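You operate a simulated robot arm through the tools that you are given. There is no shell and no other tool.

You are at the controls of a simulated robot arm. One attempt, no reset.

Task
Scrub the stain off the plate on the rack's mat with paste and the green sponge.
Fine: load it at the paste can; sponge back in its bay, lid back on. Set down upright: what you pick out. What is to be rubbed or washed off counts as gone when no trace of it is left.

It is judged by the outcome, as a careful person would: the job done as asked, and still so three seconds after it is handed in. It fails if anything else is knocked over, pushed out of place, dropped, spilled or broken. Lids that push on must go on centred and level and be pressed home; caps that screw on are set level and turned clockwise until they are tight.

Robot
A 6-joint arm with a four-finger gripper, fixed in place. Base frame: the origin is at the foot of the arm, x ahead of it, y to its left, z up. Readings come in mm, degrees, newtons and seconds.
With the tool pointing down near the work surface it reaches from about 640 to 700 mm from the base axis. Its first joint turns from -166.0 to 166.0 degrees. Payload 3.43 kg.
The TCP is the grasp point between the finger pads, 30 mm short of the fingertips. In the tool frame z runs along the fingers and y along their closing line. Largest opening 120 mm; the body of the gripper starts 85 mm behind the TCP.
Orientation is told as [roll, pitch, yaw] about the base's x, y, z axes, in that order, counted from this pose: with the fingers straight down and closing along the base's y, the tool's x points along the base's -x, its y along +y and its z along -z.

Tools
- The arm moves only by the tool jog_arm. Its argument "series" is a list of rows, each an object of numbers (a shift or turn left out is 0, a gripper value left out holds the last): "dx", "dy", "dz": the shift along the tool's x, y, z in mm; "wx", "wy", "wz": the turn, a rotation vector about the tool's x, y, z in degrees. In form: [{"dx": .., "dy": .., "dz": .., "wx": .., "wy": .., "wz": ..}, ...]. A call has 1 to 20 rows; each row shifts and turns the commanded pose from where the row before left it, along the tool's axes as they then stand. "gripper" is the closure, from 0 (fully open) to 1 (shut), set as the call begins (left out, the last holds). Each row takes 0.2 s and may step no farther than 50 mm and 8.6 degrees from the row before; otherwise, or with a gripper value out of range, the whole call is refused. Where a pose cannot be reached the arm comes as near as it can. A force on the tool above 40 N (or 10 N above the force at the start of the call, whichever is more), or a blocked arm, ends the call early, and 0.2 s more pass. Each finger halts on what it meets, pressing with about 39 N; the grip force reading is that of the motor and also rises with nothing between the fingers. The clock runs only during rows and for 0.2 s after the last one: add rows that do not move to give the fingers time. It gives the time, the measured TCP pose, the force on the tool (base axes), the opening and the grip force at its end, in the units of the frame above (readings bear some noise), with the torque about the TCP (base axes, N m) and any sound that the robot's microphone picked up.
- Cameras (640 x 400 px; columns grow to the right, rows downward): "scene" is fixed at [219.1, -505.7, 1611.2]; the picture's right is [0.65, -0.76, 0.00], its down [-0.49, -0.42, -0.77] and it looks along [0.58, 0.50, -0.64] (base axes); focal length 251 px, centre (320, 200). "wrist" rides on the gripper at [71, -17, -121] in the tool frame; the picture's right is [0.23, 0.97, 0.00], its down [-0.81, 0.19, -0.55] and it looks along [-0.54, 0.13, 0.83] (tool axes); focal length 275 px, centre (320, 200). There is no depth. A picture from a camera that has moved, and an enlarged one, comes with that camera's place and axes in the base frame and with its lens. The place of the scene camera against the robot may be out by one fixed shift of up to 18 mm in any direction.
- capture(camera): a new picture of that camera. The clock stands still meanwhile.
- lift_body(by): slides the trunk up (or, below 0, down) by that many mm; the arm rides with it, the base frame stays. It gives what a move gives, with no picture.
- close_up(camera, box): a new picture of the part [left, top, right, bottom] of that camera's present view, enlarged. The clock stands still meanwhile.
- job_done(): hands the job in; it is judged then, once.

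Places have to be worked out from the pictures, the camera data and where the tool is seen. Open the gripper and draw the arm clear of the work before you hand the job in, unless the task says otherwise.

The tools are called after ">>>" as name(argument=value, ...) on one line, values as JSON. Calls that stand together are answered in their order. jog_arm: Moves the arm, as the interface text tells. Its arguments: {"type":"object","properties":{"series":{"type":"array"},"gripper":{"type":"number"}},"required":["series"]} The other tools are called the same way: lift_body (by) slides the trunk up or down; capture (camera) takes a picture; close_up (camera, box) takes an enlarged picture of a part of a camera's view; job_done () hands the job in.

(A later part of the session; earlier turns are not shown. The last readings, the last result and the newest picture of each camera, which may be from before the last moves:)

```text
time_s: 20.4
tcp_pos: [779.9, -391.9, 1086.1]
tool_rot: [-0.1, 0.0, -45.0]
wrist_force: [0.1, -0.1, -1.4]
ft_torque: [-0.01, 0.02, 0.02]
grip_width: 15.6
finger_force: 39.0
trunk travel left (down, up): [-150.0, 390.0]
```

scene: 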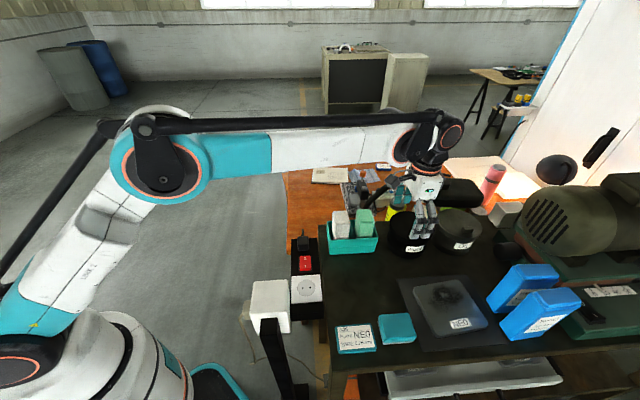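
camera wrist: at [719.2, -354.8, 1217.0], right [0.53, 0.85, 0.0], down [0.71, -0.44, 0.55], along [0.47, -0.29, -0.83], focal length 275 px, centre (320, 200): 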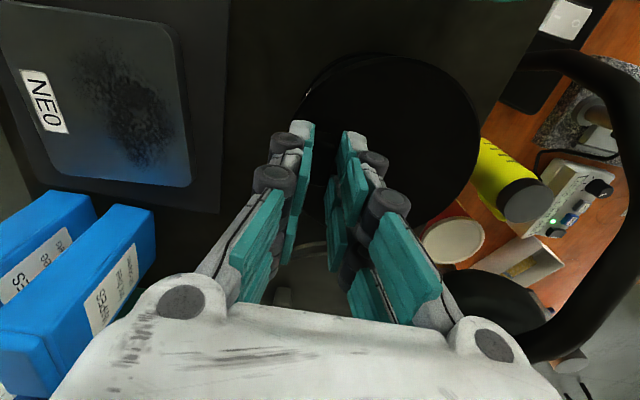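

Now the tool carries about 1.4 N steadily, as if the lid came along. I continue in small slow steps and watch when or if that weight drops off.

>>> jog_arm(series=[{"dz": -1}, {"dz": -1}])

>>> jog_arm(series=[{"dz": -1}, {"dz": -1}])

>>> close_up(camera="wrist", box=[280, 40, 500, 178])

>>> close_up(camera="scene", box=[380, 200, 460, 250])

```text
time_s: 21.0
tcp_pos: [780.7, -392.6, 1087.5]
tool_rot: [0.1, 0.0, -45.0]
wrist_force: [-0.4, 0.2, -0.7]
ft_torque: [-0.04, 0.05, 0.05]
grip_width: 15.7
finger_force: 38.6
trunk travel left (down, up): [-150.0, 390.0]
```

```text
time_s: 21.6
tcp_pos: [781.3, -391.5, 1089.9]
tool_rot: [-0.1, 0.0, -45.0]
wrist_force: [-0.2, 0.4, -0.6]
ft_torque: [-0.01, 0.01, 0.01]
grip_width: 15.4
finger_force: 39.3
trunk travel left (down, up): [-150.0, 390.0]
```

```text
2.90 times, centred on (390, 109) of wrist
camera zoom: at [719.8, -354.6, 1210.1], right [0.53, 0.85, 0.0], down [0.71, -0.44, 0.55], along [0.47, -0.29, -0.83], focal length 798 px, centre (117, 464)
```

zoom: 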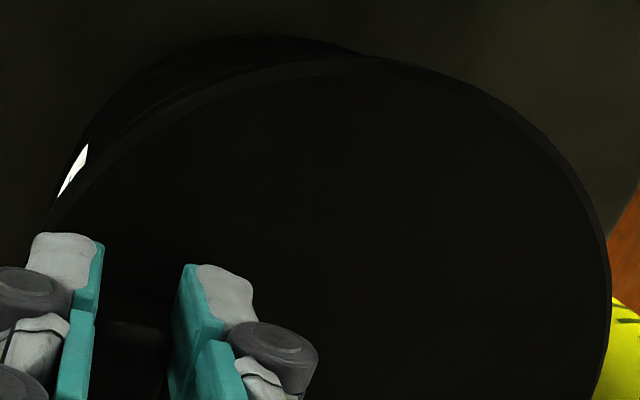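

```text
8.00 times, centred on (420, 225) of scene
camera zoom: at [219.1, -505.7, 1611.2], right [0.65, -0.76, 0.0], down [-0.49, -0.42, -0.77], along [0.58, 0.5, -0.64], focal length 2009 px, centre (-480, 0)
```

zoom: 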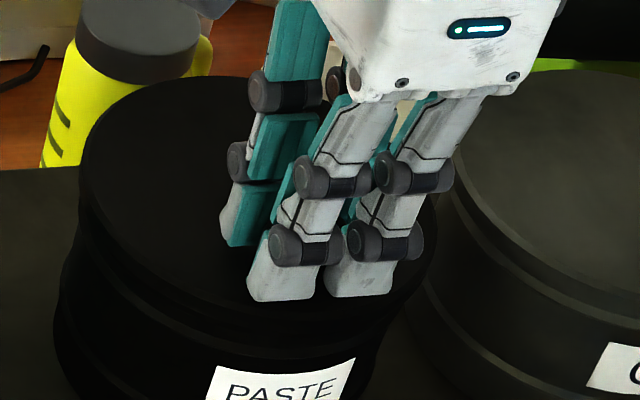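

Now the lid has risen with the gripper (its rim is ~5 mm higher in both views), so slow pulling works. I continue slowly.

>>> jog_arm(series=[{"dz": -1}, {"dz": -1}, {"dz": -1}])

>>> jog_arm(series=[{"dz": -1}, {"dz": -1}, {"dz": -1}])

>>> jog_arm(series=[{"dz": -1}, {"dz": -1}, {"dz": -1}])

>>> close_up(camera="scene", box=[380, 200, 460, 250])

>>> capture(camera="wrist")

```text
time_s: 22.4
tcp_pos: [781.6, -392.6, 1092.1]
tool_rot: [0.1, -0.1, -45.0]
wrist_force: [0.4, 0.1, -0.7]
ft_torque: [-0.01, -0.01, 0.01]
grip_width: 15.4
finger_force: 38.5
trunk travel left (down, up): [-150.0, 390.0]
```

```text
time_s: 23.2
tcp_pos: [781.9, -393.2, 1095.8]
tool_rot: [0.0, 0.0, -45.0]
wrist_force: [-0.4, 0.5, -1.2]
ft_torque: [-0.04, -0.02, -0.01]
grip_width: 15.8
finger_force: 39.5
trunk travel left (down, up): [-150.0, 390.0]
```

```text
time_s: 24.0
tcp_pos: [781.0, -392.1, 1099.1]
tool_rot: [0.0, 0.0, -45.0]
wrist_force: [0.3, 0.7, -1.3]
ft_torque: [-0.03, 0.06, 0.0]
grip_width: 15.1
finger_force: 39.0
trunk travel left (down, up): [-150.0, 390.0]
```

```text
8.00 times, centred on (420, 225) of scene
camera zoom: at [219.1, -505.7, 1611.2], right [0.65, -0.76, 0.0], down [-0.49, -0.42, -0.77], along [0.58, 0.5, -0.64], focal length 2009 px, centre (-480, 0)
```

zoom: 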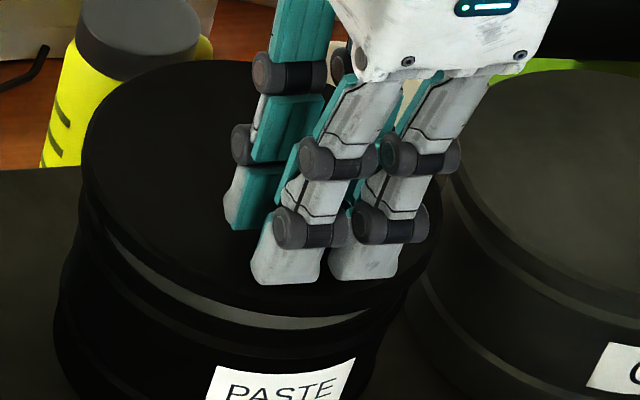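

```text
taken
camera wrist: at [719.1, -354.2, 1219.1], right [0.52, 0.85, 0.0], down [0.71, -0.44, 0.55], along [0.47, -0.29, -0.83], focal length 275 px, centre (320, 200)
```

wrist: 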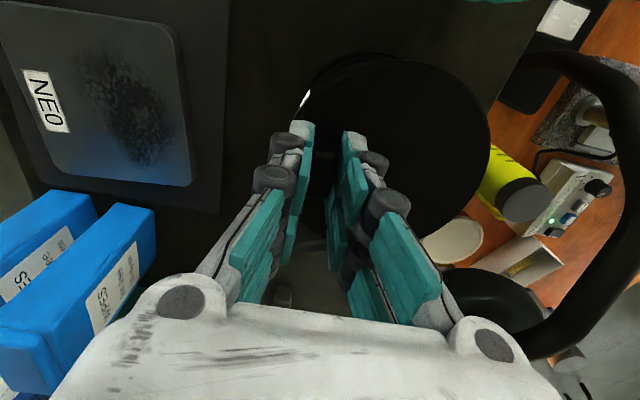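

The lid is off its rim with a gap showing, level. I keep lifting gently to clear the can and sponges.

>>> jog_arm(series=[{"dz": -1.5}, {"dz": -2}, {"dz": -3}, {"dz": -4}, {"dz": -4}, {"dz": -5}, {"dz": -5}, {"dz": -5}, {"dz": -5}, {"dz": -5}, {"dz": -5}, {"dz": -4}, {"dz": -3}, {"dz": -1.5}, {}])

>>> close_up(camera="scene", box=[360, 170, 480, 245])

>>> capture(camera="wrist")

```text
time_s: 27.2
tcp_pos: [781.2, -393.0, 1150.7]
tool_rot: [-0.1, 0.0, -45.1]
wrist_force: [0.3, -0.1, -1.8]
ft_torque: [0.0, 0.05, -0.02]
grip_width: 15.5
finger_force: 39.3
trunk travel left (down, up): [-150.0, 390.0]
```

```text
5.33 times, centred on (420, 208) of scene
camera zoom: at [219.1, -505.7, 1611.2], right [0.65, -0.76, 0.0], down [-0.49, -0.42, -0.77], along [0.58, 0.5, -0.64], focal length 1339 px, centre (-213, 160)
```

zoom: 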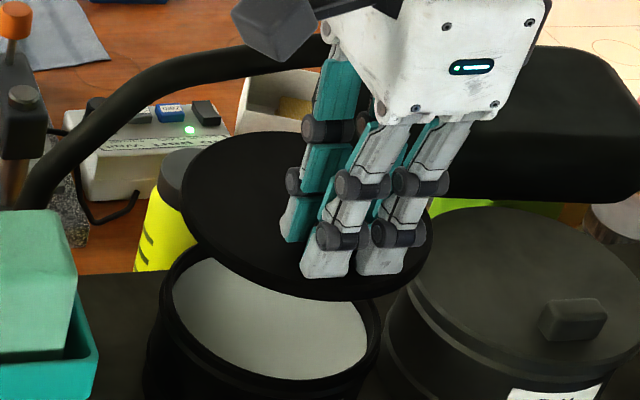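

```text
taken
camera wrist: at [720.1, -354.6, 1271.8], right [0.53, 0.85, 0.0], down [0.71, -0.44, 0.55], along [0.47, -0.29, -0.83], focal length 275 px, centre (320, 200)
```

wrist: 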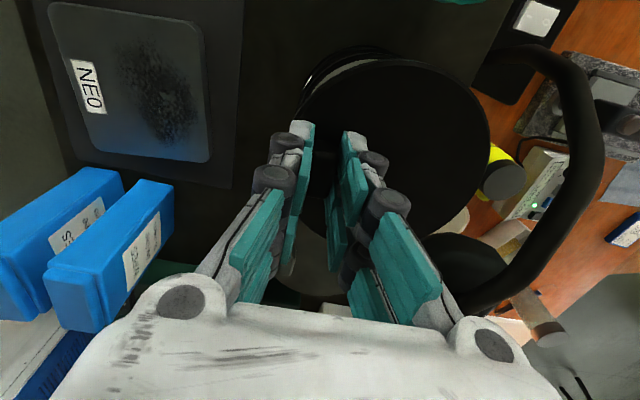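

The can stands open with pale paste inside and the lid hangs level. I carry it gently toward the bench front, then inward to the free area.

>>> jog_arm(series=[{"dy": -4}, {"dy": -8}, {"dy": -13}, {"dy": -15}, {"dy": -15}, {"dy": -15}, {"dy": -15}, {"dy": -15}, {"dy": -10}, {"dy": -7}, {"dy": -4}, {}])

>>> jog_arm(series=[{"dx": 4}, {"dx": 8}, {"dx": 13}, {"dx": 16}, {"dx": 16}, {"dx": 16}, {"dx": 16}, {"dx": 16}, {"dx": 16}, {"dx": 16}, {"dx": 13}, {"dx": 8}, {"dx": 4}, {}])

>>> capture(camera="scene")

>>> capture(camera="wrist")

```text
time_s: 29.8
tcp_pos: [694.7, -477.8, 1150.3]
tool_rot: [-0.1, 0.0, -45.0]
wrist_force: [0.2, 0.9, -1.0]
ft_torque: [-0.03, 0.06, -0.01]
grip_width: 15.6
finger_force: 38.9
trunk travel left (down, up): [-150.0, 390.0]
```

```text
time_s: 32.8
tcp_pos: [580.9, -363.5, 1151.7]
tool_rot: [0.0, 0.0, -45.0]
wrist_force: [-0.9, -0.3, -1.5]
ft_torque: [-0.04, 0.04, 0.01]
grip_width: 15.5
finger_force: 39.1
trunk travel left (down, up): [-150.0, 390.0]
```

```text
taken
```

scene: 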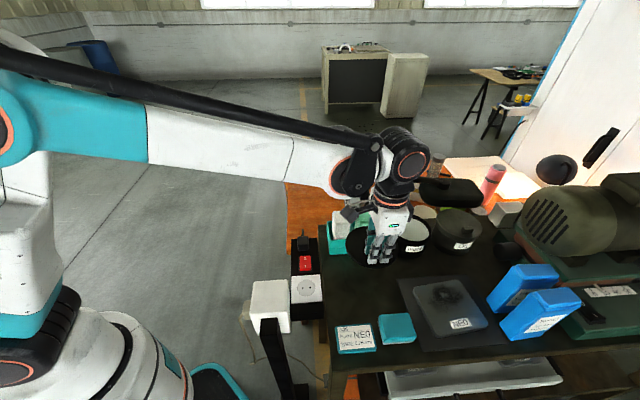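

```text
taken
camera wrist: at [519.9, -325.7, 1271.9], right [0.52, 0.85, 0.0], down [0.71, -0.44, 0.55], along [0.47, -0.29, -0.83], focal length 275 px, centre (320, 200)
```

wrist: 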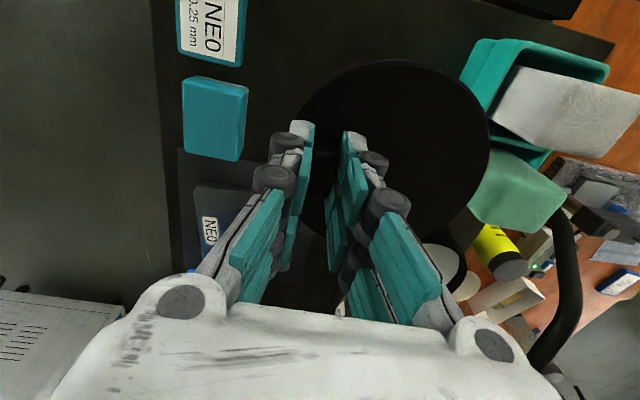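

The spot below is clear (lid centre ≈ (609, -334), ≥28 mm from the holder and ≥40 mm from the teal block). I lower it toward the bench.

>>> jog_arm(series=[{"dz": 3}, {"dz": 6}, {"dz": 10}, {"dz": 10}, {"dz": 10}, {"dz": 10}, {"dz": 10}, {"dz": 10}, {"dz": 10}, {"dz": 10}, {"dz": 10}, {"dz": 8}, {"dz": 5}, {"dz": 3}, {}])

>>> capture(camera="wrist")

>>> close_up(camera="scene", box=[310, 210, 438, 290])

```text
time_s: 36.0
tcp_pos: [581.4, -364.0, 1036.1]
tool_rot: [0.0, -0.2, -45.0]
wrist_force: [0.2, 0.4, -0.8]
ft_torque: [-0.05, 0.06, 0.04]
grip_width: 15.5
finger_force: 39.1
trunk travel left (down, up): [-150.0, 390.0]
```

```text
taken
camera wrist: at [519.4, -326.0, 1156.3], right [0.53, 0.85, 0.0], down [0.71, -0.44, 0.55], along [0.47, -0.29, -0.83], focal length 275 px, centre (320, 200)
```

wrist: 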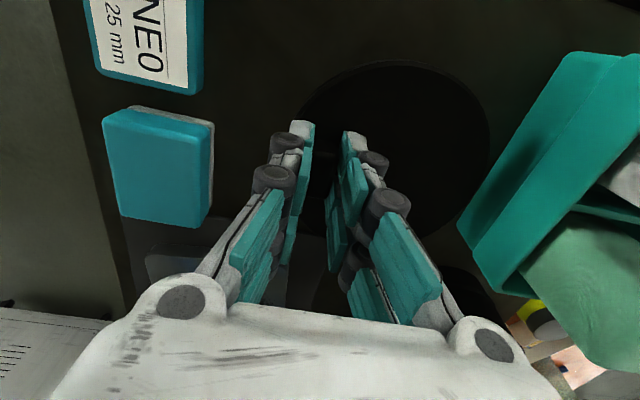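

```text
5.00 times, centred on (374, 250) of scene
camera zoom: at [219.1, -505.7, 1611.2], right [0.65, -0.76, 0.0], down [-0.49, -0.42, -0.77], along [0.58, 0.5, -0.64], focal length 1256 px, centre (50, -50)
```

zoom: 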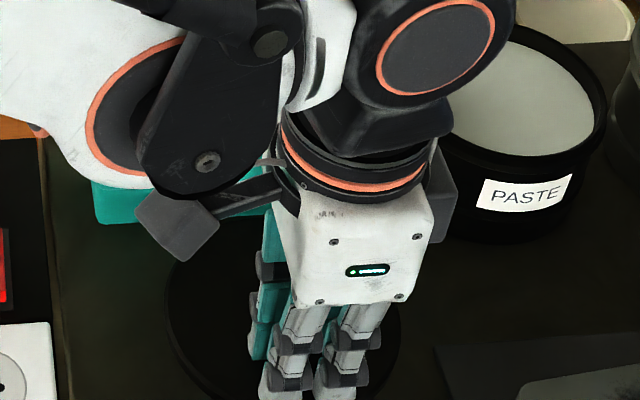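

Good clearance all around. I continue down slowly, looking for the touch.

>>> jog_arm(series=[{"dz": 3}, {"dz": 3}, {"dz": 3}, {"dz": 2}, {"dz": 2}, {}])

>>> jog_arm(series=[{"dz": 2}, {"dz": 2}, {}])

>>> jog_arm(series=[{"dz": 1}, {"dz": 1}, {}])

>>> jog_arm(series=[{"dz": 1}, {"dz": 1}, {}])

>>> jog_arm(series=[{"dz": 1}, {"dz": 1}, {}])

```text
time_s: 37.4
tcp_pos: [581.7, -363.9, 1023.2]
tool_rot: [0.1, 0.0, -45.0]
wrist_force: [-0.2, -0.5, -0.6]
ft_torque: [-0.04, 0.03, -0.01]
grip_width: 15.6
finger_force: 39.6
trunk travel left (down, up): [-150.0, 390.0]
```

```text
time_s: 38.2
tcp_pos: [582.3, -363.0, 1018.9]
tool_rot: [0.0, 0.0, -45.0]
wrist_force: [0.1, 0.6, -0.9]
ft_torque: [-0.03, 0.05, -0.01]
grip_width: 15.4
finger_force: 39.4
trunk travel left (down, up): [-150.0, 390.0]
```

```text
time_s: 39.0
tcp_pos: [581.8, -364.0, 1017.0]
tool_rot: [-0.1, 0.0, -45.0]
wrist_force: [0.2, 0.7, -0.4]
ft_torque: [-0.01, 0.04, 0.01]
grip_width: 15.8
finger_force: 39.0
trunk travel left (down, up): [-150.0, 390.0]
```

```text
time_s: 39.8
tcp_pos: [582.4, -362.6, 1015.0]
tool_rot: [-0.1, 0.1, -45.0]
wrist_force: [-0.6, 0.5, -0.9]
ft_torque: [-0.03, 0.01, -0.01]
grip_width: 15.7
finger_force: 38.3
trunk travel left (down, up): [-150.0, 390.0]
```

```text
time_s: 40.6
tcp_pos: [581.1, -364.4, 1013.5]
tool_rot: [0.1, -0.1, -45.1]
wrist_force: [1.1, -0.1, 0.0]
ft_torque: [-0.02, 0.03, 0.03]
grip_width: 15.4
finger_force: 38.8
trunk travel left (down, up): [-150.0, 390.0]
```

>>> jog_arm(series=[{"dz": 1}, {}])

>>> jog_arm(series=[{"dz": 1}, {}])

>>> jog_arm(series=[{"dz": 1}, {}])

```text
time_s: 41.2
tcp_pos: [581.5, -363.9, 1012.2]
tool_rot: [-0.1, -0.1, -45.0]
wrist_force: [0.7, 0.2, -1.2]
ft_torque: [-0.01, 0.04, -0.01]
grip_width: 15.3
finger_force: 38.9
trunk travel left (down, up): [-150.0, 390.0]
```

```text
time_s: 41.8
tcp_pos: [582.9, -364.0, 1011.9]
tool_rot: [-0.1, 0.0, -44.9]
wrist_force: [0.2, -0.2, -1.1]
ft_torque: [-0.03, 0.02, 0.02]
grip_width: 15.7
finger_force: 39.0
trunk travel left (down, up): [-150.0, 390.0]
```

```text
time_s: 42.4
tcp_pos: [581.7, -364.0, 1011.2]
tool_rot: [0.0, 0.0, -45.1]
wrist_force: [-0.7, -0.4, -0.4]
ft_torque: [-0.03, 0.02, -0.05]
grip_width: 15.7
finger_force: 38.7
trunk travel left (down, up): [-150.0, 390.0]
```

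No contact yet at TCP z ≈ 1011; I go on in 1 mm steps until the bench takes the weight.

>>> jog_arm(series=[{"dz": 1}, {}])

>>> jog_arm(series=[{"dz": 1}, {}])

>>> jog_arm(series=[{"dz": 1}, {}])

>>> jog_arm(series=[{"dz": 1}, {}])

```text
time_s: 43.0
tcp_pos: [582.4, -363.9, 1010.1]
tool_rot: [0.0, 0.1, -45.1]
wrist_force: [0.0, 0.3, -1.4]
ft_torque: [-0.02, 0.03, 0.0]
grip_width: 15.5
finger_force: 39.2
trunk travel left (down, up): [-150.0, 390.0]
```

```text
time_s: 43.6
tcp_pos: [582.2, -362.8, 1009.5]
tool_rot: [0.0, 0.0, -45.0]
wrist_force: [-0.5, 0.9, -1.1]
ft_torque: [-0.04, 0.01, 0.01]
grip_width: 15.6
finger_force: 39.2
trunk travel left (down, up): [-150.0, 390.0]
```

```text
time_s: 44.2
tcp_pos: [581.5, -364.2, 1007.6]
tool_rot: [0.0, 0.0, -45.0]
wrist_force: [-1.1, -0.1, -1.7]
ft_torque: [-0.05, 0.06, 0.01]
grip_width: 15.2
finger_force: 38.6
trunk travel left (down, up): [-150.0, 390.0]
```

```text
time_s: 44.8
tcp_pos: [580.9, -363.7, 1007.0]
tool_rot: [0.0, 0.1, -45.0]
wrist_force: [-0.8, -0.6, -0.4]
ft_torque: [0.02, -0.01, 0.02]
grip_width: 15.7
finger_force: 39.4
trunk travel left (down, up): [-150.0, 390.0]
```

The weight is still on the tool most of the time (≈ -1 N); I keep stepping down by 1 mm.

>>> jog_arm(series=[{"dz": 1}, {}])

>>> jog_arm(series=[{"dz": 1}, {}])

>>> jog_arm(series=[{"dz": 1}, {}])

>>> jog_arm(series=[{"dz": 1}, {}])

```text
time_s: 45.4
tcp_pos: [579.6, -363.7, 1006.8]
tool_rot: [-0.1, -0.1, -45.0]
wrist_force: [2.4, -2.8, 11.8]
ft_torque: [-0.16, -0.16, -0.06]
grip_width: 15.5
finger_force: 38.6
trunk travel left (down, up): [-150.0, 390.0]
```

```text
time_s: 46.0
tcp_pos: [580.9, -364.2, 1005.6]
tool_rot: [0.0, -0.1, -44.9]
wrist_force: [8.2, -7.7, 34.1]
ft_torque: [-0.44, -0.57, -0.08]
grip_width: 15.5
finger_force: 38.8
trunk travel left (down, up): [-150.0, 390.0]
```

```text
time_s: 46.4
tcp_pos: [580.6, -363.1, 1006.0]
tool_rot: [0.0, -0.3, -45.0]
wrist_force: [-0.1, -0.7, 23.4]
ft_torque: [0.42, 0.3, 0.0]
grip_width: 15.5
finger_force: 39.0
trunk travel left (down, up): [-150.0, 390.0]
stopped in row 1: the force on the tool passed its limit at 49 N (the readings are from after the stop); the commanded pose is now the measured one
```

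```text
time_s: 46.8
tcp_pos: [581.2, -363.5, 1006.0]
tool_rot: [0.0, -0.3, -45.0]
wrist_force: [-3.0, 1.4, 22.2]
ft_torque: [0.5, 0.46, 0.02]
grip_width: 15.4
finger_force: 38.7
trunk travel left (down, up): [-150.0, 390.0]
stopped in row 2: the force on the tool passed its limit at 42 N (the readings are from after the stop); the commanded pose is now the measured one
```

The lid stands on the bench (contact at TCP z ≈ 1006.5); I pressed a bit too far, so I ease up until the force is near zero before letting go.

>>> jog_arm(series=[{"dz": -0.7}, {}])

>>> close_up(camera="wrist", box=[260, 40, 500, 190])

```text
time_s: 47.4
tcp_pos: [580.9, -363.8, 1005.9]
tool_rot: [0.0, -0.1, -45.0]
wrist_force: [-7.7, 2.9, 17.9]
ft_torque: [0.38, 0.59, 0.07]
grip_width: 15.7
finger_force: 39.1
trunk travel left (down, up): [-150.0, 390.0]
```

```text
2.67 times, centred on (380, 115) of wrist
camera zoom: at [518.6, -325.4, 1126.3], right [0.52, 0.85, 0.0], down [0.71, -0.44, 0.56], along [0.47, -0.29, -0.83], focal length 734 px, centre (160, 427)
```

zoom: 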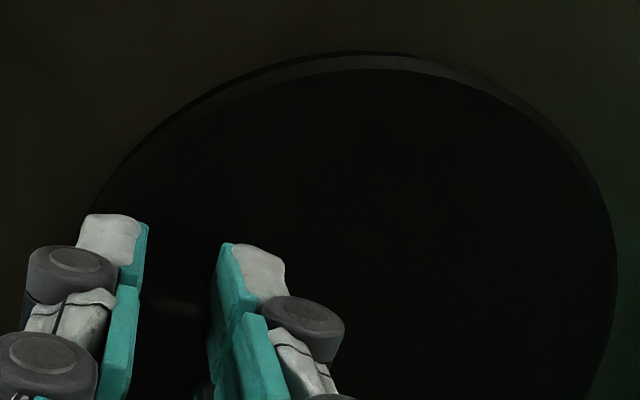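

There is still about 18 N of load, so I rise a bit more in small steps.

>>> jog_arm(series=[{"dz": -0.5}, {}])

>>> jog_arm(series=[{"dz": -0.4}, {}])

```text
time_s: 48.0
tcp_pos: [581.5, -363.3, 1006.0]
tool_rot: [0.1, -0.2, -45.0]
wrist_force: [-5.9, 4.3, 12.4]
ft_torque: [0.3, 0.44, 0.01]
grip_width: 15.6
finger_force: 39.8
trunk travel left (down, up): [-150.0, 390.0]
```

```text
time_s: 48.6
tcp_pos: [582.3, -364.8, 1006.2]
tool_rot: [-0.1, -0.2, -45.0]
wrist_force: [-2.0, 2.4, 4.8]
ft_torque: [0.15, 0.19, 0.0]
grip_width: 15.6
finger_force: 39.0
trunk travel left (down, up): [-150.0, 390.0]
```

Nearly unloaded; a touch more, then I open the fingers just enough and rise straight up.

>>> jog_arm(series=[{"dz": -0.3}, {}])

>>> jog_arm(series=[{}, {}], gripper=0.7)

>>> jog_arm(series=[{"dz": -3}, {"dz": -6}, {"dz": -10}, {"dz": -15}, {"dz": -15}, {"dz": -20}, {"dz": -20}, {"dz": -20}, {"dz": -20}, {"dz": -20}, {"dz": -15}, {}])

>>> capture(camera="wrist")

>>> capture(camera="scene")

```text
time_s: 49.2
tcp_pos: [581.3, -364.8, 1006.9]
tool_rot: [0.0, -0.2, -44.9]
wrist_force: [0.1, -0.3, -0.2]
ft_torque: [0.0, 0.05, 0.02]
grip_width: 15.7
finger_force: 39.4
trunk travel left (down, up): [-150.0, 390.0]
```

```text
time_s: 49.8
tcp_pos: [582.0, -363.9, 1007.1]
tool_rot: [0.1, -0.2, -45.0]
wrist_force: [0.2, 0.3, -0.4]
ft_torque: [0.0, -0.01, 0.01]
grip_width: 36.0
finger_force: 0.0
trunk travel left (down, up): [-150.0, 390.0]
```

```text
time_s: 52.4
tcp_pos: [580.7, -365.2, 1170.9]
tool_rot: [0.0, -0.2, -44.9]
wrist_force: [-0.7, 0.4, 1.1]
ft_torque: [0.02, -0.03, 0.02]
grip_width: 36.1
finger_force: 0.0
trunk travel left (down, up): [-150.0, 390.0]
```

```text
taken
camera wrist: at [519.6, -327.0, 1291.1], right [0.52, 0.85, 0.0], down [0.71, -0.44, 0.56], along [0.47, -0.29, -0.83], focal length 275 px, centre (320, 200)
```

wrist: 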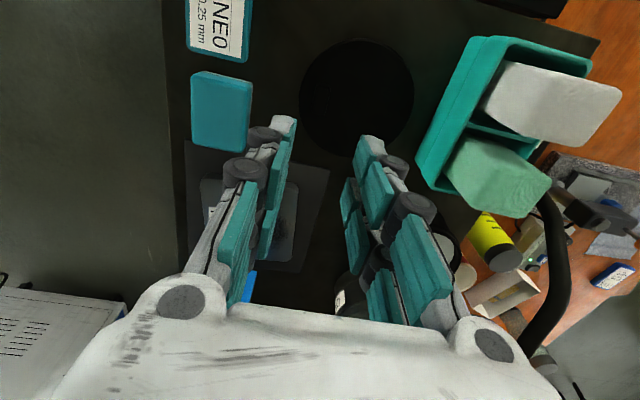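

```text
taken
```

scene: 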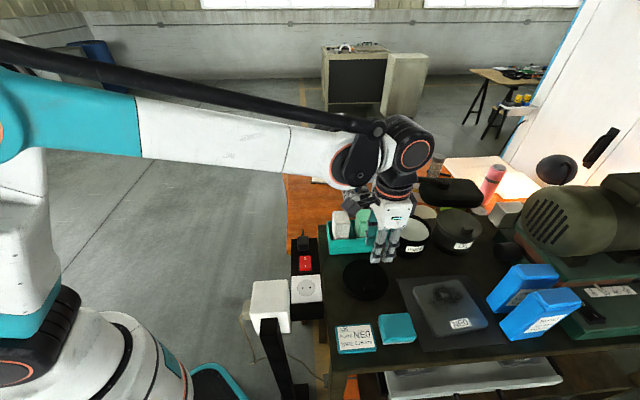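

The lid rests on the bench at about (609, -334). Next I move over the green sponge at height to look at it precisely.

>>> jog_arm(series=[{"dz": -15}, {"dz": -14}, {"dx": -4, "dy": 35}, {"dx": -4, "dy": 35}, {"dx": -3, "dy": 35}, {"dx": -3, "dy": 35}, {"dx": -3, "dy": 35, "wy": 0.2}, {}], gripper=0.2)

>>> capture(camera="wrist")

>>> close_up(camera="wrist", box=[240, 40, 400, 140])

>>> close_up(camera="wrist", box=[240, 110, 400, 210])

```text
time_s: 54.2
tcp_pos: [718.0, -254.7, 1200.3]
tool_rot: [0.1, 0.1, -45.0]
wrist_force: [0.1, 0.3, 0.1]
ft_torque: [-0.05, 0.02, 0.01]
grip_width: 95.8
finger_force: 0.0
trunk travel left (down, up): [-150.0, 390.0]
```

```text
taken
camera wrist: at [655.1, -215.5, 1320.0], right [0.53, 0.85, 0.0], down [0.71, -0.44, 0.55], along [0.47, -0.29, -0.83], focal length 275 px, centre (320, 200)
```

wrist: 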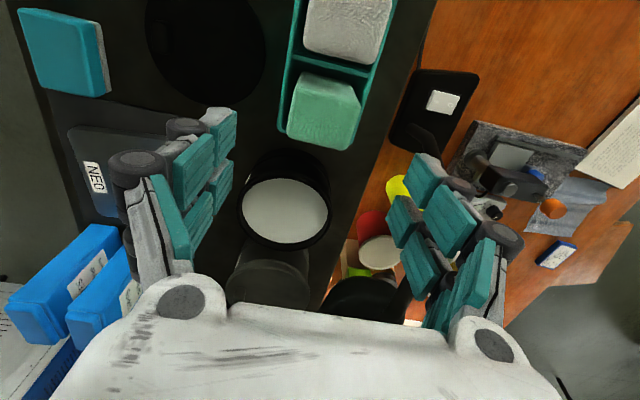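

```text
4.00 times, centred on (320, 90) of wrist
camera zoom: at [655.1, -215.5, 1320.0], right [0.53, 0.85, 0.0], down [0.71, -0.44, 0.55], along [0.47, -0.29, -0.83], focal length 1101 px, centre (320, 640)
```

zoom: 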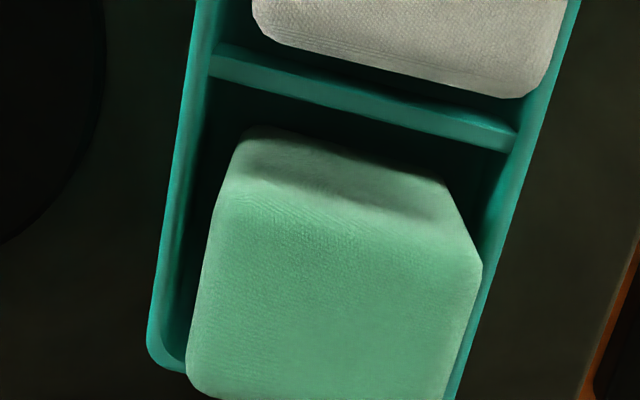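

```text
4.00 times, centred on (320, 160) of wrist
camera zoom: at [655.1, -215.5, 1320.0], right [0.53, 0.85, 0.0], down [0.71, -0.44, 0.55], along [0.47, -0.29, -0.83], focal length 1101 px, centre (320, 360)
```

zoom: 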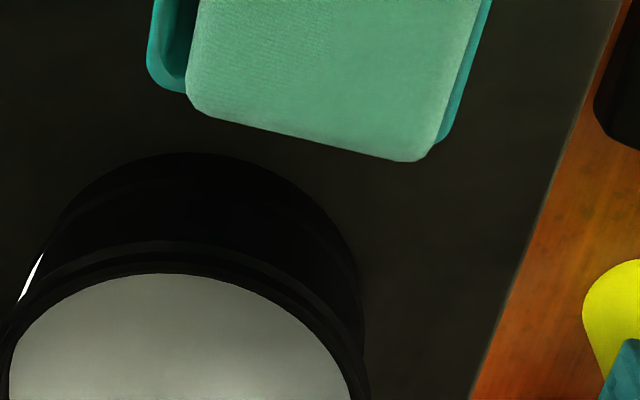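

The green sponge's top is 39.5 × 54.5 mm, aligned with the bench, centred at (719, -252.5), z ≈ 1088; the holder rim is at ≈1029. I centre on it, descend so the tips stop ≈9 mm above the rim, and then look.

>>> jog_arm(series=[{"dx": 0.9, "dy": 2.2, "dz": 10}, {"dz": 20}, {"dz": 20}, {"dz": 20}, {"dz": 20}, {"dz": 15}, {"dz": 12}, {"dz": 8}, {"dz": 5}, {"dz": 2}, {}])

>>> capture(camera="wrist")

>>> close_up(camera="scene", box=[310, 180, 438, 260])

```text
time_s: 56.6
tcp_pos: [719.6, -249.9, 1068.4]
tool_rot: [-0.1, 0.1, -44.9]
wrist_force: [0.0, -0.5, 0.2]
ft_torque: [0.01, 0.0, -0.01]
grip_width: 96.2
finger_force: 0.0
trunk travel left (down, up): [-150.0, 390.0]
```

```text
taken
camera wrist: at [656.6, -212.4, 1187.4], right [0.52, 0.85, 0.0], down [0.71, -0.44, 0.55], along [0.47, -0.29, -0.83], focal length 275 px, centre (320, 200)
```

wrist: 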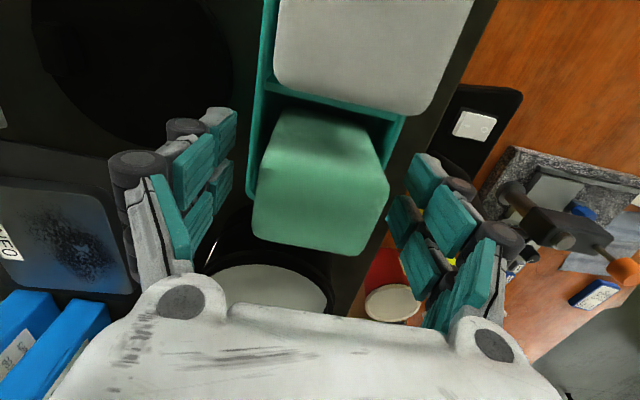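

```text
5.00 times, centred on (374, 220) of scene
camera zoom: at [219.1, -505.7, 1611.2], right [0.65, -0.76, 0.0], down [-0.49, -0.42, -0.77], along [0.58, 0.5, -0.64], focal length 1256 px, centre (50, 100)
```

zoom: 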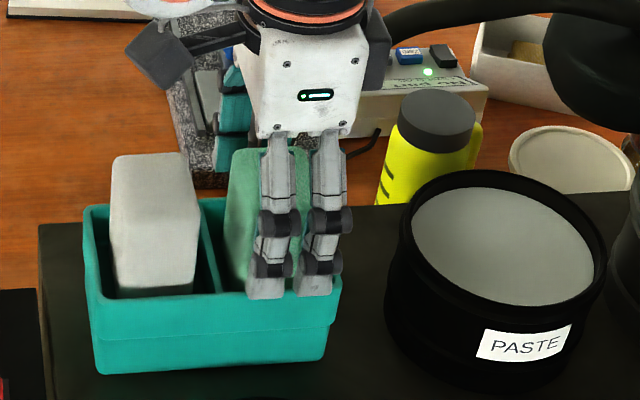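

The sponge is centred within 2 mm; I shift 1.9 mm toward the front and close on it.

>>> jog_arm(series=[{"dy": -1.9}, {}])

>>> jog_arm(series=[{}, {}, {}], gripper=1)

>>> capture(camera="wrist")

```text
time_s: 57.2
tcp_pos: [717.2, -252.2, 1068.8]
tool_rot: [0.0, 0.1, -45.1]
wrist_force: [0.8, 0.6, -0.4]
ft_torque: [-0.01, -0.01, -0.01]
grip_width: 95.9
finger_force: 0.0
trunk travel left (down, up): [-150.0, 390.0]
```

```text
time_s: 58.0
tcp_pos: [716.9, -251.5, 1068.7]
tool_rot: [0.0, -0.1, -45.0]
wrist_force: [1.5, 0.6, 7.9]
ft_torque: [0.01, -0.06, -0.04]
grip_width: 56.9
finger_force: 39.4
trunk travel left (down, up): [-150.0, 390.0]
```

```text
taken
camera wrist: at [655.0, -213.6, 1188.2], right [0.52, 0.85, 0.0], down [0.71, -0.44, 0.55], along [0.47, -0.29, -0.83], focal length 275 px, centre (320, 200)
```

wrist: 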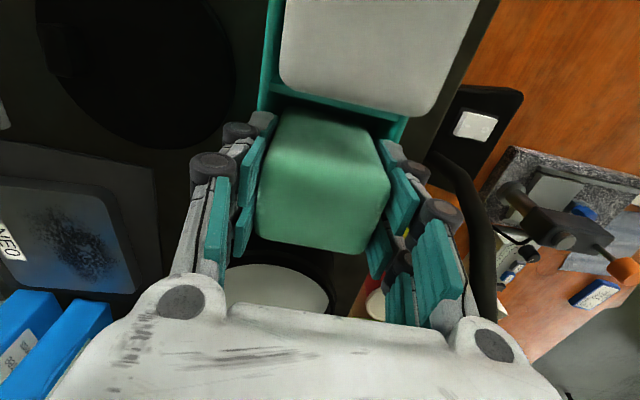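

The sponge is held (56.9 mm wide). I lift it slowly straight up.

>>> jog_arm(series=[{"dz": -1}, {"dz": -1}, {"dz": -2}, {"dz": -2}, {}])

>>> jog_arm(series=[{"dz": -3}, {"dz": -4}, {"dz": -5}, {"dz": -5}, {"dz": -5}, {}])

>>> close_up(camera="scene", box=[310, 170, 438, 250])

>>> capture(camera="wrist")

```text
time_s: 59.2
tcp_pos: [716.6, -251.9, 1073.4]
tool_rot: [0.0, 0.0, -45.1]
wrist_force: [0.4, -0.2, -0.7]
ft_torque: [0.02, 0.01, 0.01]
grip_width: 56.8
finger_force: 38.7
trunk travel left (down, up): [-150.0, 390.0]
```

```text
time_s: 60.6
tcp_pos: [716.6, -251.1, 1096.1]
tool_rot: [-0.1, 0.0, -45.0]
wrist_force: [0.1, 0.1, -0.7]
ft_torque: [0.01, -0.01, -0.01]
grip_width: 56.8
finger_force: 39.1
trunk travel left (down, up): [-150.0, 390.0]
```

```text
5.00 times, centred on (374, 210) of scene
camera zoom: at [219.1, -505.7, 1611.2], right [0.65, -0.76, 0.0], down [-0.49, -0.42, -0.77], along [0.58, 0.5, -0.64], focal length 1256 px, centre (50, 150)
```

zoom: 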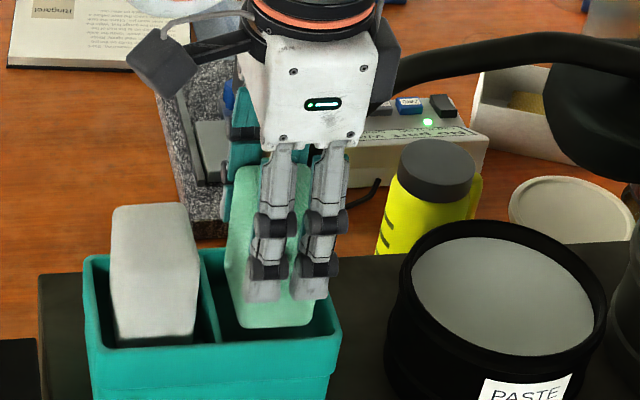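

```text
taken
camera wrist: at [655.0, -213.3, 1215.5], right [0.52, 0.85, 0.0], down [0.71, -0.44, 0.55], along [0.47, -0.29, -0.83], focal length 275 px, centre (320, 200)
```

wrist: 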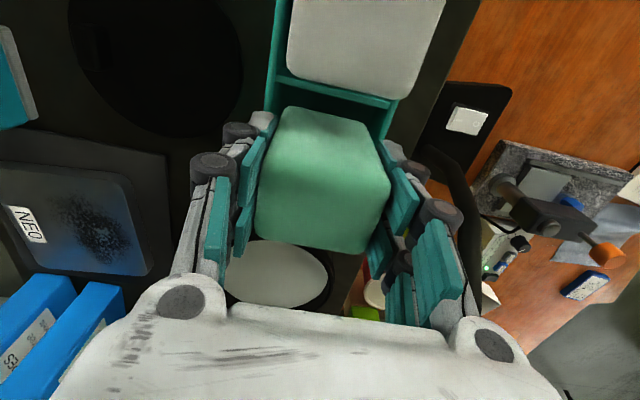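

The sponge comes out cleanly. I lift it further clear of the holder and inspect its length and underside.

>>> jog_arm(series=[{"dz": -6}, {"dz": -10}, {"dz": -12}, {"dz": -12}, {"dz": -10}, {"dz": -6}, {}])

>>> close_up(camera="scene", box=[330, 150, 458, 230])

>>> close_up(camera="wrist", box=[200, 80, 420, 218])

```text
time_s: 62.2
tcp_pos: [717.4, -252.0, 1151.5]
tool_rot: [0.0, 0.0, -44.9]
wrist_force: [0.4, -0.3, 0.3]
ft_torque: [0.01, 0.0, 0.01]
grip_width: 56.6
finger_force: 38.8
trunk travel left (down, up): [-150.0, 390.0]
```

```text
5.00 times, centred on (394, 190) of scene
camera zoom: at [219.1, -505.7, 1611.2], right [0.65, -0.76, 0.0], down [-0.49, -0.42, -0.77], along [0.58, 0.5, -0.64], focal length 1256 px, centre (-50, 250)
```

zoom: 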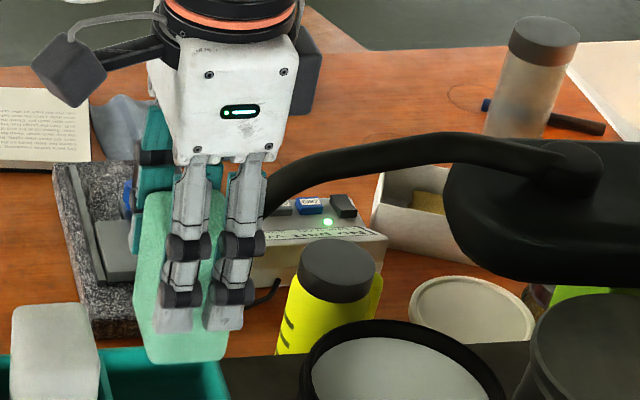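

```text
2.90 times, centred on (310, 149) of wrist
camera zoom: at [654.5, -213.8, 1271.3], right [0.52, 0.85, 0.0], down [0.71, -0.44, 0.55], along [0.47, -0.29, -0.83], focal length 798 px, centre (349, 348)
```

zoom: 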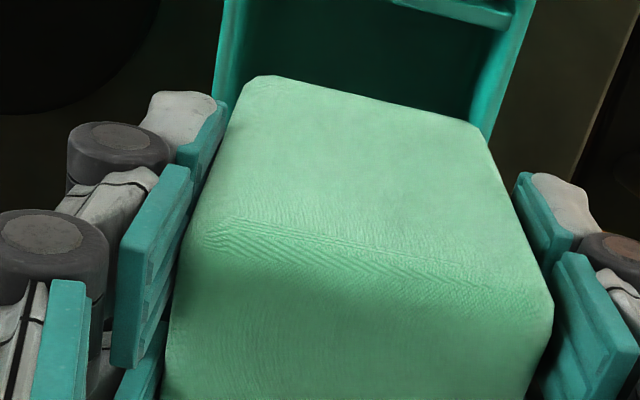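

The sponge is ≈75 mm long with its lower face ≈56 mm below the TCP. For more reach over the can I raise the trunk 100 mm first.

>>> lift_body(by=100)

>>> capture(camera="scene")

```text
time_s: 63.5
tcp_pos: [717.2, -251.7, 1250.8]
tool_rot: [0.0, 0.1, -45.0]
wrist_force: [0.2, -0.1, -0.5]
ft_torque: [0.0, 0.0, 0.01]
grip_width: 56.4
finger_force: 39.7
trunk travel left (down, up): [-250.0, 290.0]
```

```text
taken
```

scene: 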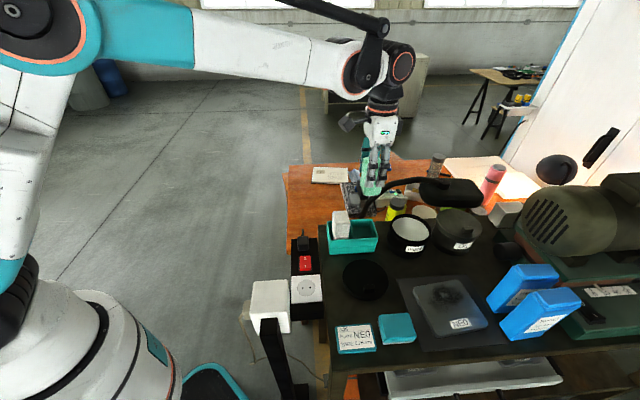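

With the arm up, I enlarge the open can, the empty bay and the plate from the scene camera.

>>> close_up(camera="scene", box=[320, 190, 448, 270])

>>> close_up(camera="scene", box=[390, 260, 518, 340])

>>> capture(camera="wrist")

```text
5.00 times, centred on (384, 230) of scene
camera zoom: at [219.1, -505.7, 1611.2], right [0.65, -0.76, 0.0], down [-0.49, -0.42, -0.77], along [0.58, 0.5, -0.64], focal length 1256 px, centre (0, 50)
```

zoom: 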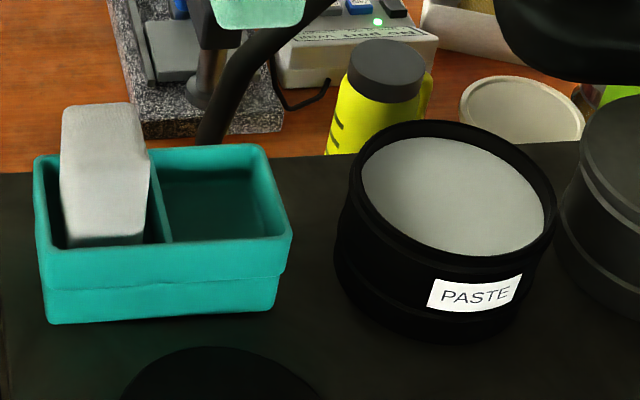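

```text
5.00 times, centred on (454, 300) of scene
camera zoom: at [219.1, -505.7, 1611.2], right [0.65, -0.76, 0.0], down [-0.49, -0.42, -0.77], along [0.58, 0.5, -0.64], focal length 1256 px, centre (-350, -300)
```

zoom: 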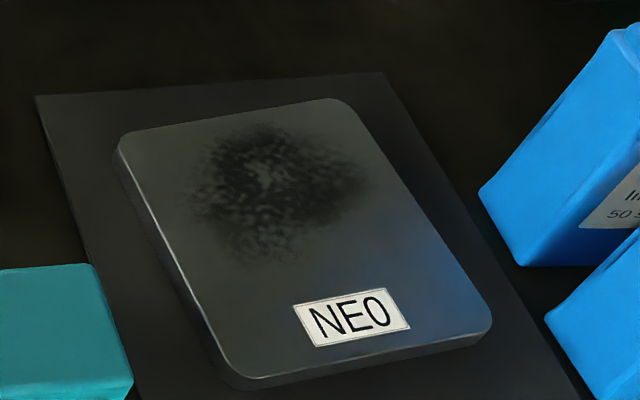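

```text
taken
camera wrist: at [654.7, -213.8, 1370.9], right [0.52, 0.85, 0.0], down [0.71, -0.44, 0.55], along [0.47, -0.29, -0.83], focal length 275 px, centre (320, 200)
```

wrist: 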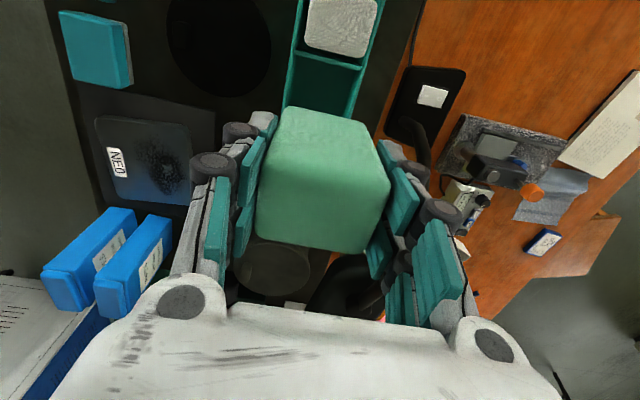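

The stain covers roughly u 805–920, v 70–155 in bench axes, i.e. centre near (690, -529); the paste lies ≈15 mm below the can rim (z ≈ 1034). I move the sponge over the can, slightly to its near/front side to stay away from the lamp.

>>> jog_arm(series=[{"dz": 15}, {"dz": 15}, {"dz": 15}, {"dz": 15}, {"dx": -5, "dy": -1}, {"dx": -13, "dy": -2}, {"dx": -15, "dy": -3}, {"dx": -15, "dy": -3}, {"dx": -15, "dy": -3}, {"dx": -15, "dy": -3}, {"dx": -15, "dy": -3}, {"dx": -15, "dy": -3}, {"dx": -15, "dy": -2}, {"dx": -8, "dy": -1}, {"dx": -4}, {}])

>>> capture(camera="wrist")

>>> close_up(camera="scene", box=[340, 150, 500, 250])

```text
time_s: 66.9
tcp_pos: [794.8, -364.3, 1190.0]
tool_rot: [0.0, 0.1, -45.0]
wrist_force: [-0.2, -0.4, -0.2]
ft_torque: [0.02, 0.01, -0.02]
grip_width: 56.9
finger_force: 39.0
trunk travel left (down, up): [-250.0, 290.0]
```

```text
taken
camera wrist: at [732.7, -325.9, 1310.7], right [0.52, 0.85, 0.0], down [0.71, -0.44, 0.55], along [0.47, -0.29, -0.83], focal length 275 px, centre (320, 200)
```

wrist: 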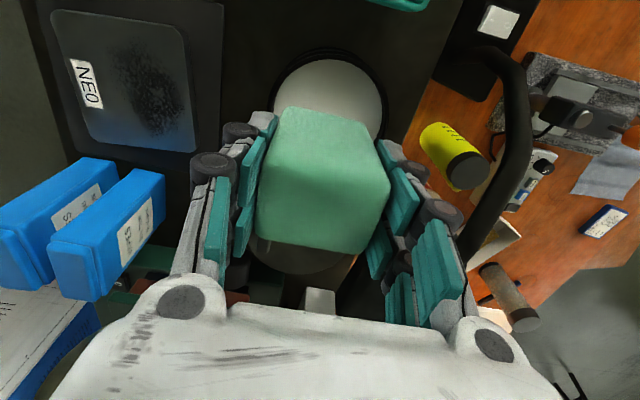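

```text
4.00 times, centred on (420, 200) of scene
camera zoom: at [219.1, -505.7, 1611.2], right [0.65, -0.76, 0.0], down [-0.49, -0.42, -0.77], along [0.58, 0.5, -0.64], focal length 1004 px, centre (-80, 200)
```

zoom: 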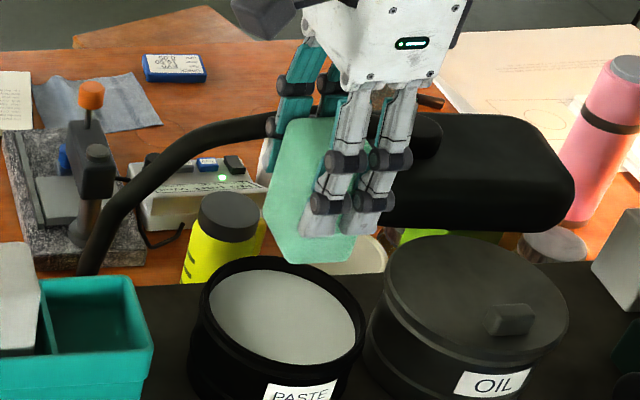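

The sponge hangs right over the near/front part of the paste, clear of rim and lamp. I lower it to just above the paste.

>>> jog_arm(series=[{"dz": 5}, {"dz": 10}, {"dz": 12}, {"dz": 12}, {"dz": 12}, {"dz": 12}, {"dz": 8}, {"dz": 5}, {"dz": 4}, {}])

>>> capture(camera="wrist")

>>> close_up(camera="scene", box=[370, 180, 466, 240])

```text
time_s: 69.1
tcp_pos: [795.5, -364.4, 1111.4]
tool_rot: [0.0, 0.1, -45.0]
wrist_force: [-0.4, -0.3, 0.4]
ft_torque: [-0.03, 0.0, 0.02]
grip_width: 56.6
finger_force: 39.2
trunk travel left (down, up): [-250.0, 290.0]
```

```text
taken
camera wrist: at [733.3, -326.8, 1232.0], right [0.52, 0.85, 0.0], down [0.71, -0.44, 0.55], along [0.47, -0.29, -0.83], focal length 275 px, centre (320, 200)
```

wrist: 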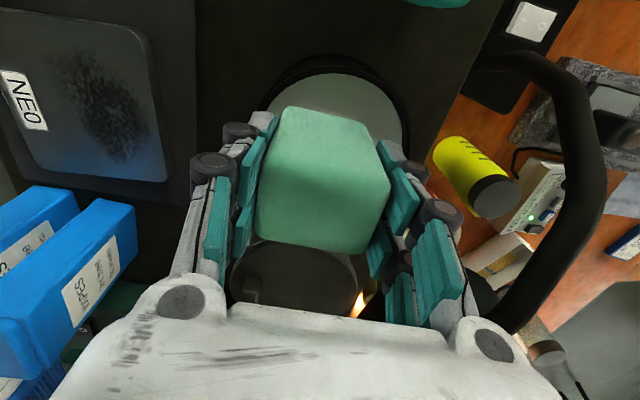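

```text
6.67 times, centred on (418, 210) of scene
camera zoom: at [219.1, -505.7, 1611.2], right [0.65, -0.76, 0.0], down [-0.49, -0.42, -0.77], along [0.58, 0.5, -0.64], focal length 1674 px, centre (-333, 133)
```

zoom: 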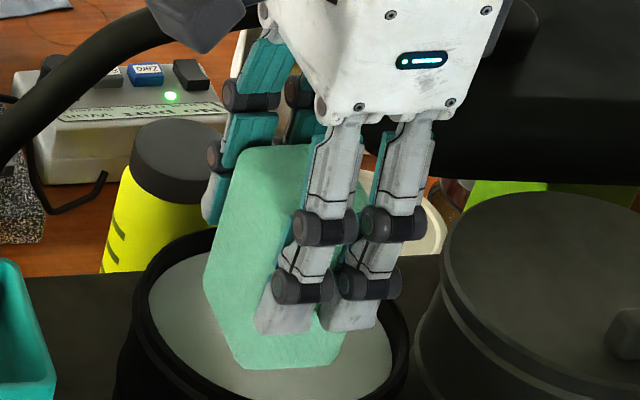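

Sponge face is about to meet the paste, all clear of the rim. I lower in 2 mm steps with force readings.

>>> jog_arm(series=[{"dz": 3}, {"dz": 3}, {"dz": 2}, {"dz": 2}, {}])

>>> jog_arm(series=[{"dz": 2}, {"dz": 2}, {}])

>>> jog_arm(series=[{"dz": 2}, {"dz": 2}, {}])

>>> close_up(camera="scene", box=[370, 180, 466, 240])

```text
time_s: 70.3
tcp_pos: [796.1, -364.0, 1100.3]
tool_rot: [0.0, 0.0, -44.9]
wrist_force: [0.4, -0.7, -0.1]
ft_torque: [0.01, 0.01, -0.01]
grip_width: 56.7
finger_force: 38.9
trunk travel left (down, up): [-250.0, 290.0]
```

```text
time_s: 71.1
tcp_pos: [793.1, -363.1, 1097.3]
tool_rot: [-0.1, 0.1, -45.1]
wrist_force: [-0.4, 0.3, -0.3]
ft_torque: [0.0, 0.01, -0.02]
grip_width: 56.7
finger_force: 39.1
trunk travel left (down, up): [-250.0, 290.0]
```

```text
time_s: 71.9
tcp_pos: [794.2, -363.2, 1095.7]
tool_rot: [0.0, -0.2, -45.1]
wrist_force: [6.5, -1.5, 25.9]
ft_torque: [-0.27, -0.43, -0.03]
grip_width: 56.7
finger_force: 39.6
trunk travel left (down, up): [-250.0, 290.0]
```

```text
6.67 times, centred on (418, 210) of scene
camera zoom: at [219.1, -505.7, 1611.2], right [0.65, -0.76, 0.0], down [-0.49, -0.42, -0.77], along [0.58, 0.5, -0.64], focal length 1674 px, centre (-333, 133)
```

zoom: 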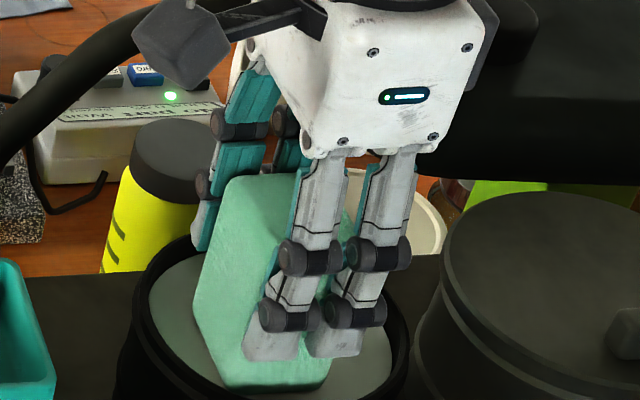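

It touches the paste firmly (26 N), so I ease to a light pressure and rub gently a few millimetres to load the sponge.

>>> jog_arm(series=[{"dz": -0.8}, {}])

>>> jog_arm(series=[{"dx": 2}, {"dx": -2}, {"dx": -2}, {"dx": 2}, {"dy": 2}, {"dy": 2}, {"dy": -2}, {"dy": -2}, {}])

```text
time_s: 72.5
tcp_pos: [793.7, -363.7, 1096.3]
tool_rot: [0.1, 0.0, -45.0]
wrist_force: [3.8, -1.6, 25.4]
ft_torque: [0.02, -0.09, -0.02]
grip_width: 56.8
finger_force: 39.2
trunk travel left (down, up): [-250.0, 290.0]
```

```text
time_s: 74.5
tcp_pos: [796.2, -362.6, 1094.6]
tool_rot: [0.0, 0.0, -44.9]
wrist_force: [5.3, 0.7, 17.4]
ft_torque: [0.08, -0.32, 0.02]
grip_width: 56.8
finger_force: 39.1
trunk travel left (down, up): [-250.0, 290.0]
```

Contact was held with light rubbing. I lift the sponge out and look at its lower edge and at the paste.

>>> jog_arm(series=[{"dz": -2}, {"dz": -4}, {"dz": -8}, {"dz": -12}, {"dz": -12}, {"dz": -12}, {"dz": -12}, {"dz": -8}, {"dz": -4}, {}])

>>> close_up(camera="scene", box=[370, 180, 466, 240])

>>> close_up(camera="wrist", box=[220, 30, 420, 155])

```text
time_s: 76.7
tcp_pos: [795.2, -363.7, 1168.2]
tool_rot: [0.1, 0.1, -45.0]
wrist_force: [-0.7, -0.5, 0.3]
ft_torque: [0.04, 0.03, -0.01]
grip_width: 56.6
finger_force: 39.0
trunk travel left (down, up): [-250.0, 290.0]
```

```text
6.67 times, centred on (418, 210) of scene
camera zoom: at [219.1, -505.7, 1611.2], right [0.65, -0.76, 0.0], down [-0.49, -0.42, -0.77], along [0.58, 0.5, -0.64], focal length 1674 px, centre (-333, 133)
```

zoom: 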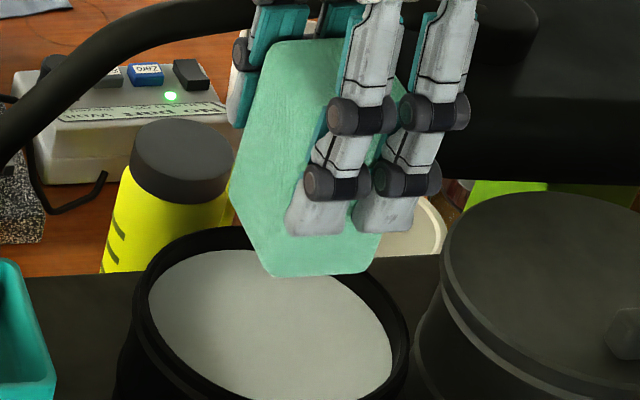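

```text
3.20 times, centred on (320, 92) of wrist
camera zoom: at [733.6, -326.1, 1288.2], right [0.52, 0.85, 0.0], down [0.71, -0.44, 0.55], along [0.47, -0.29, -0.83], focal length 881 px, centre (320, 544)
```

zoom: 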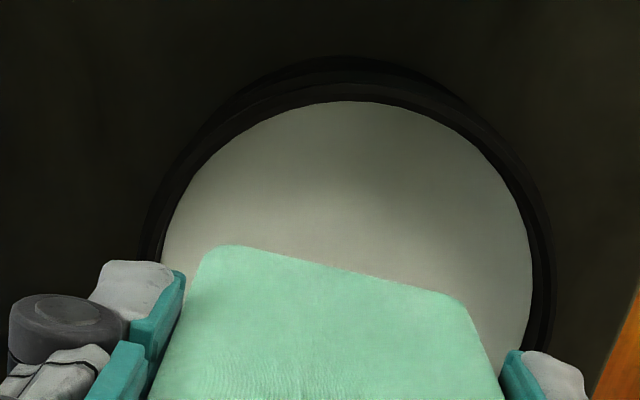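

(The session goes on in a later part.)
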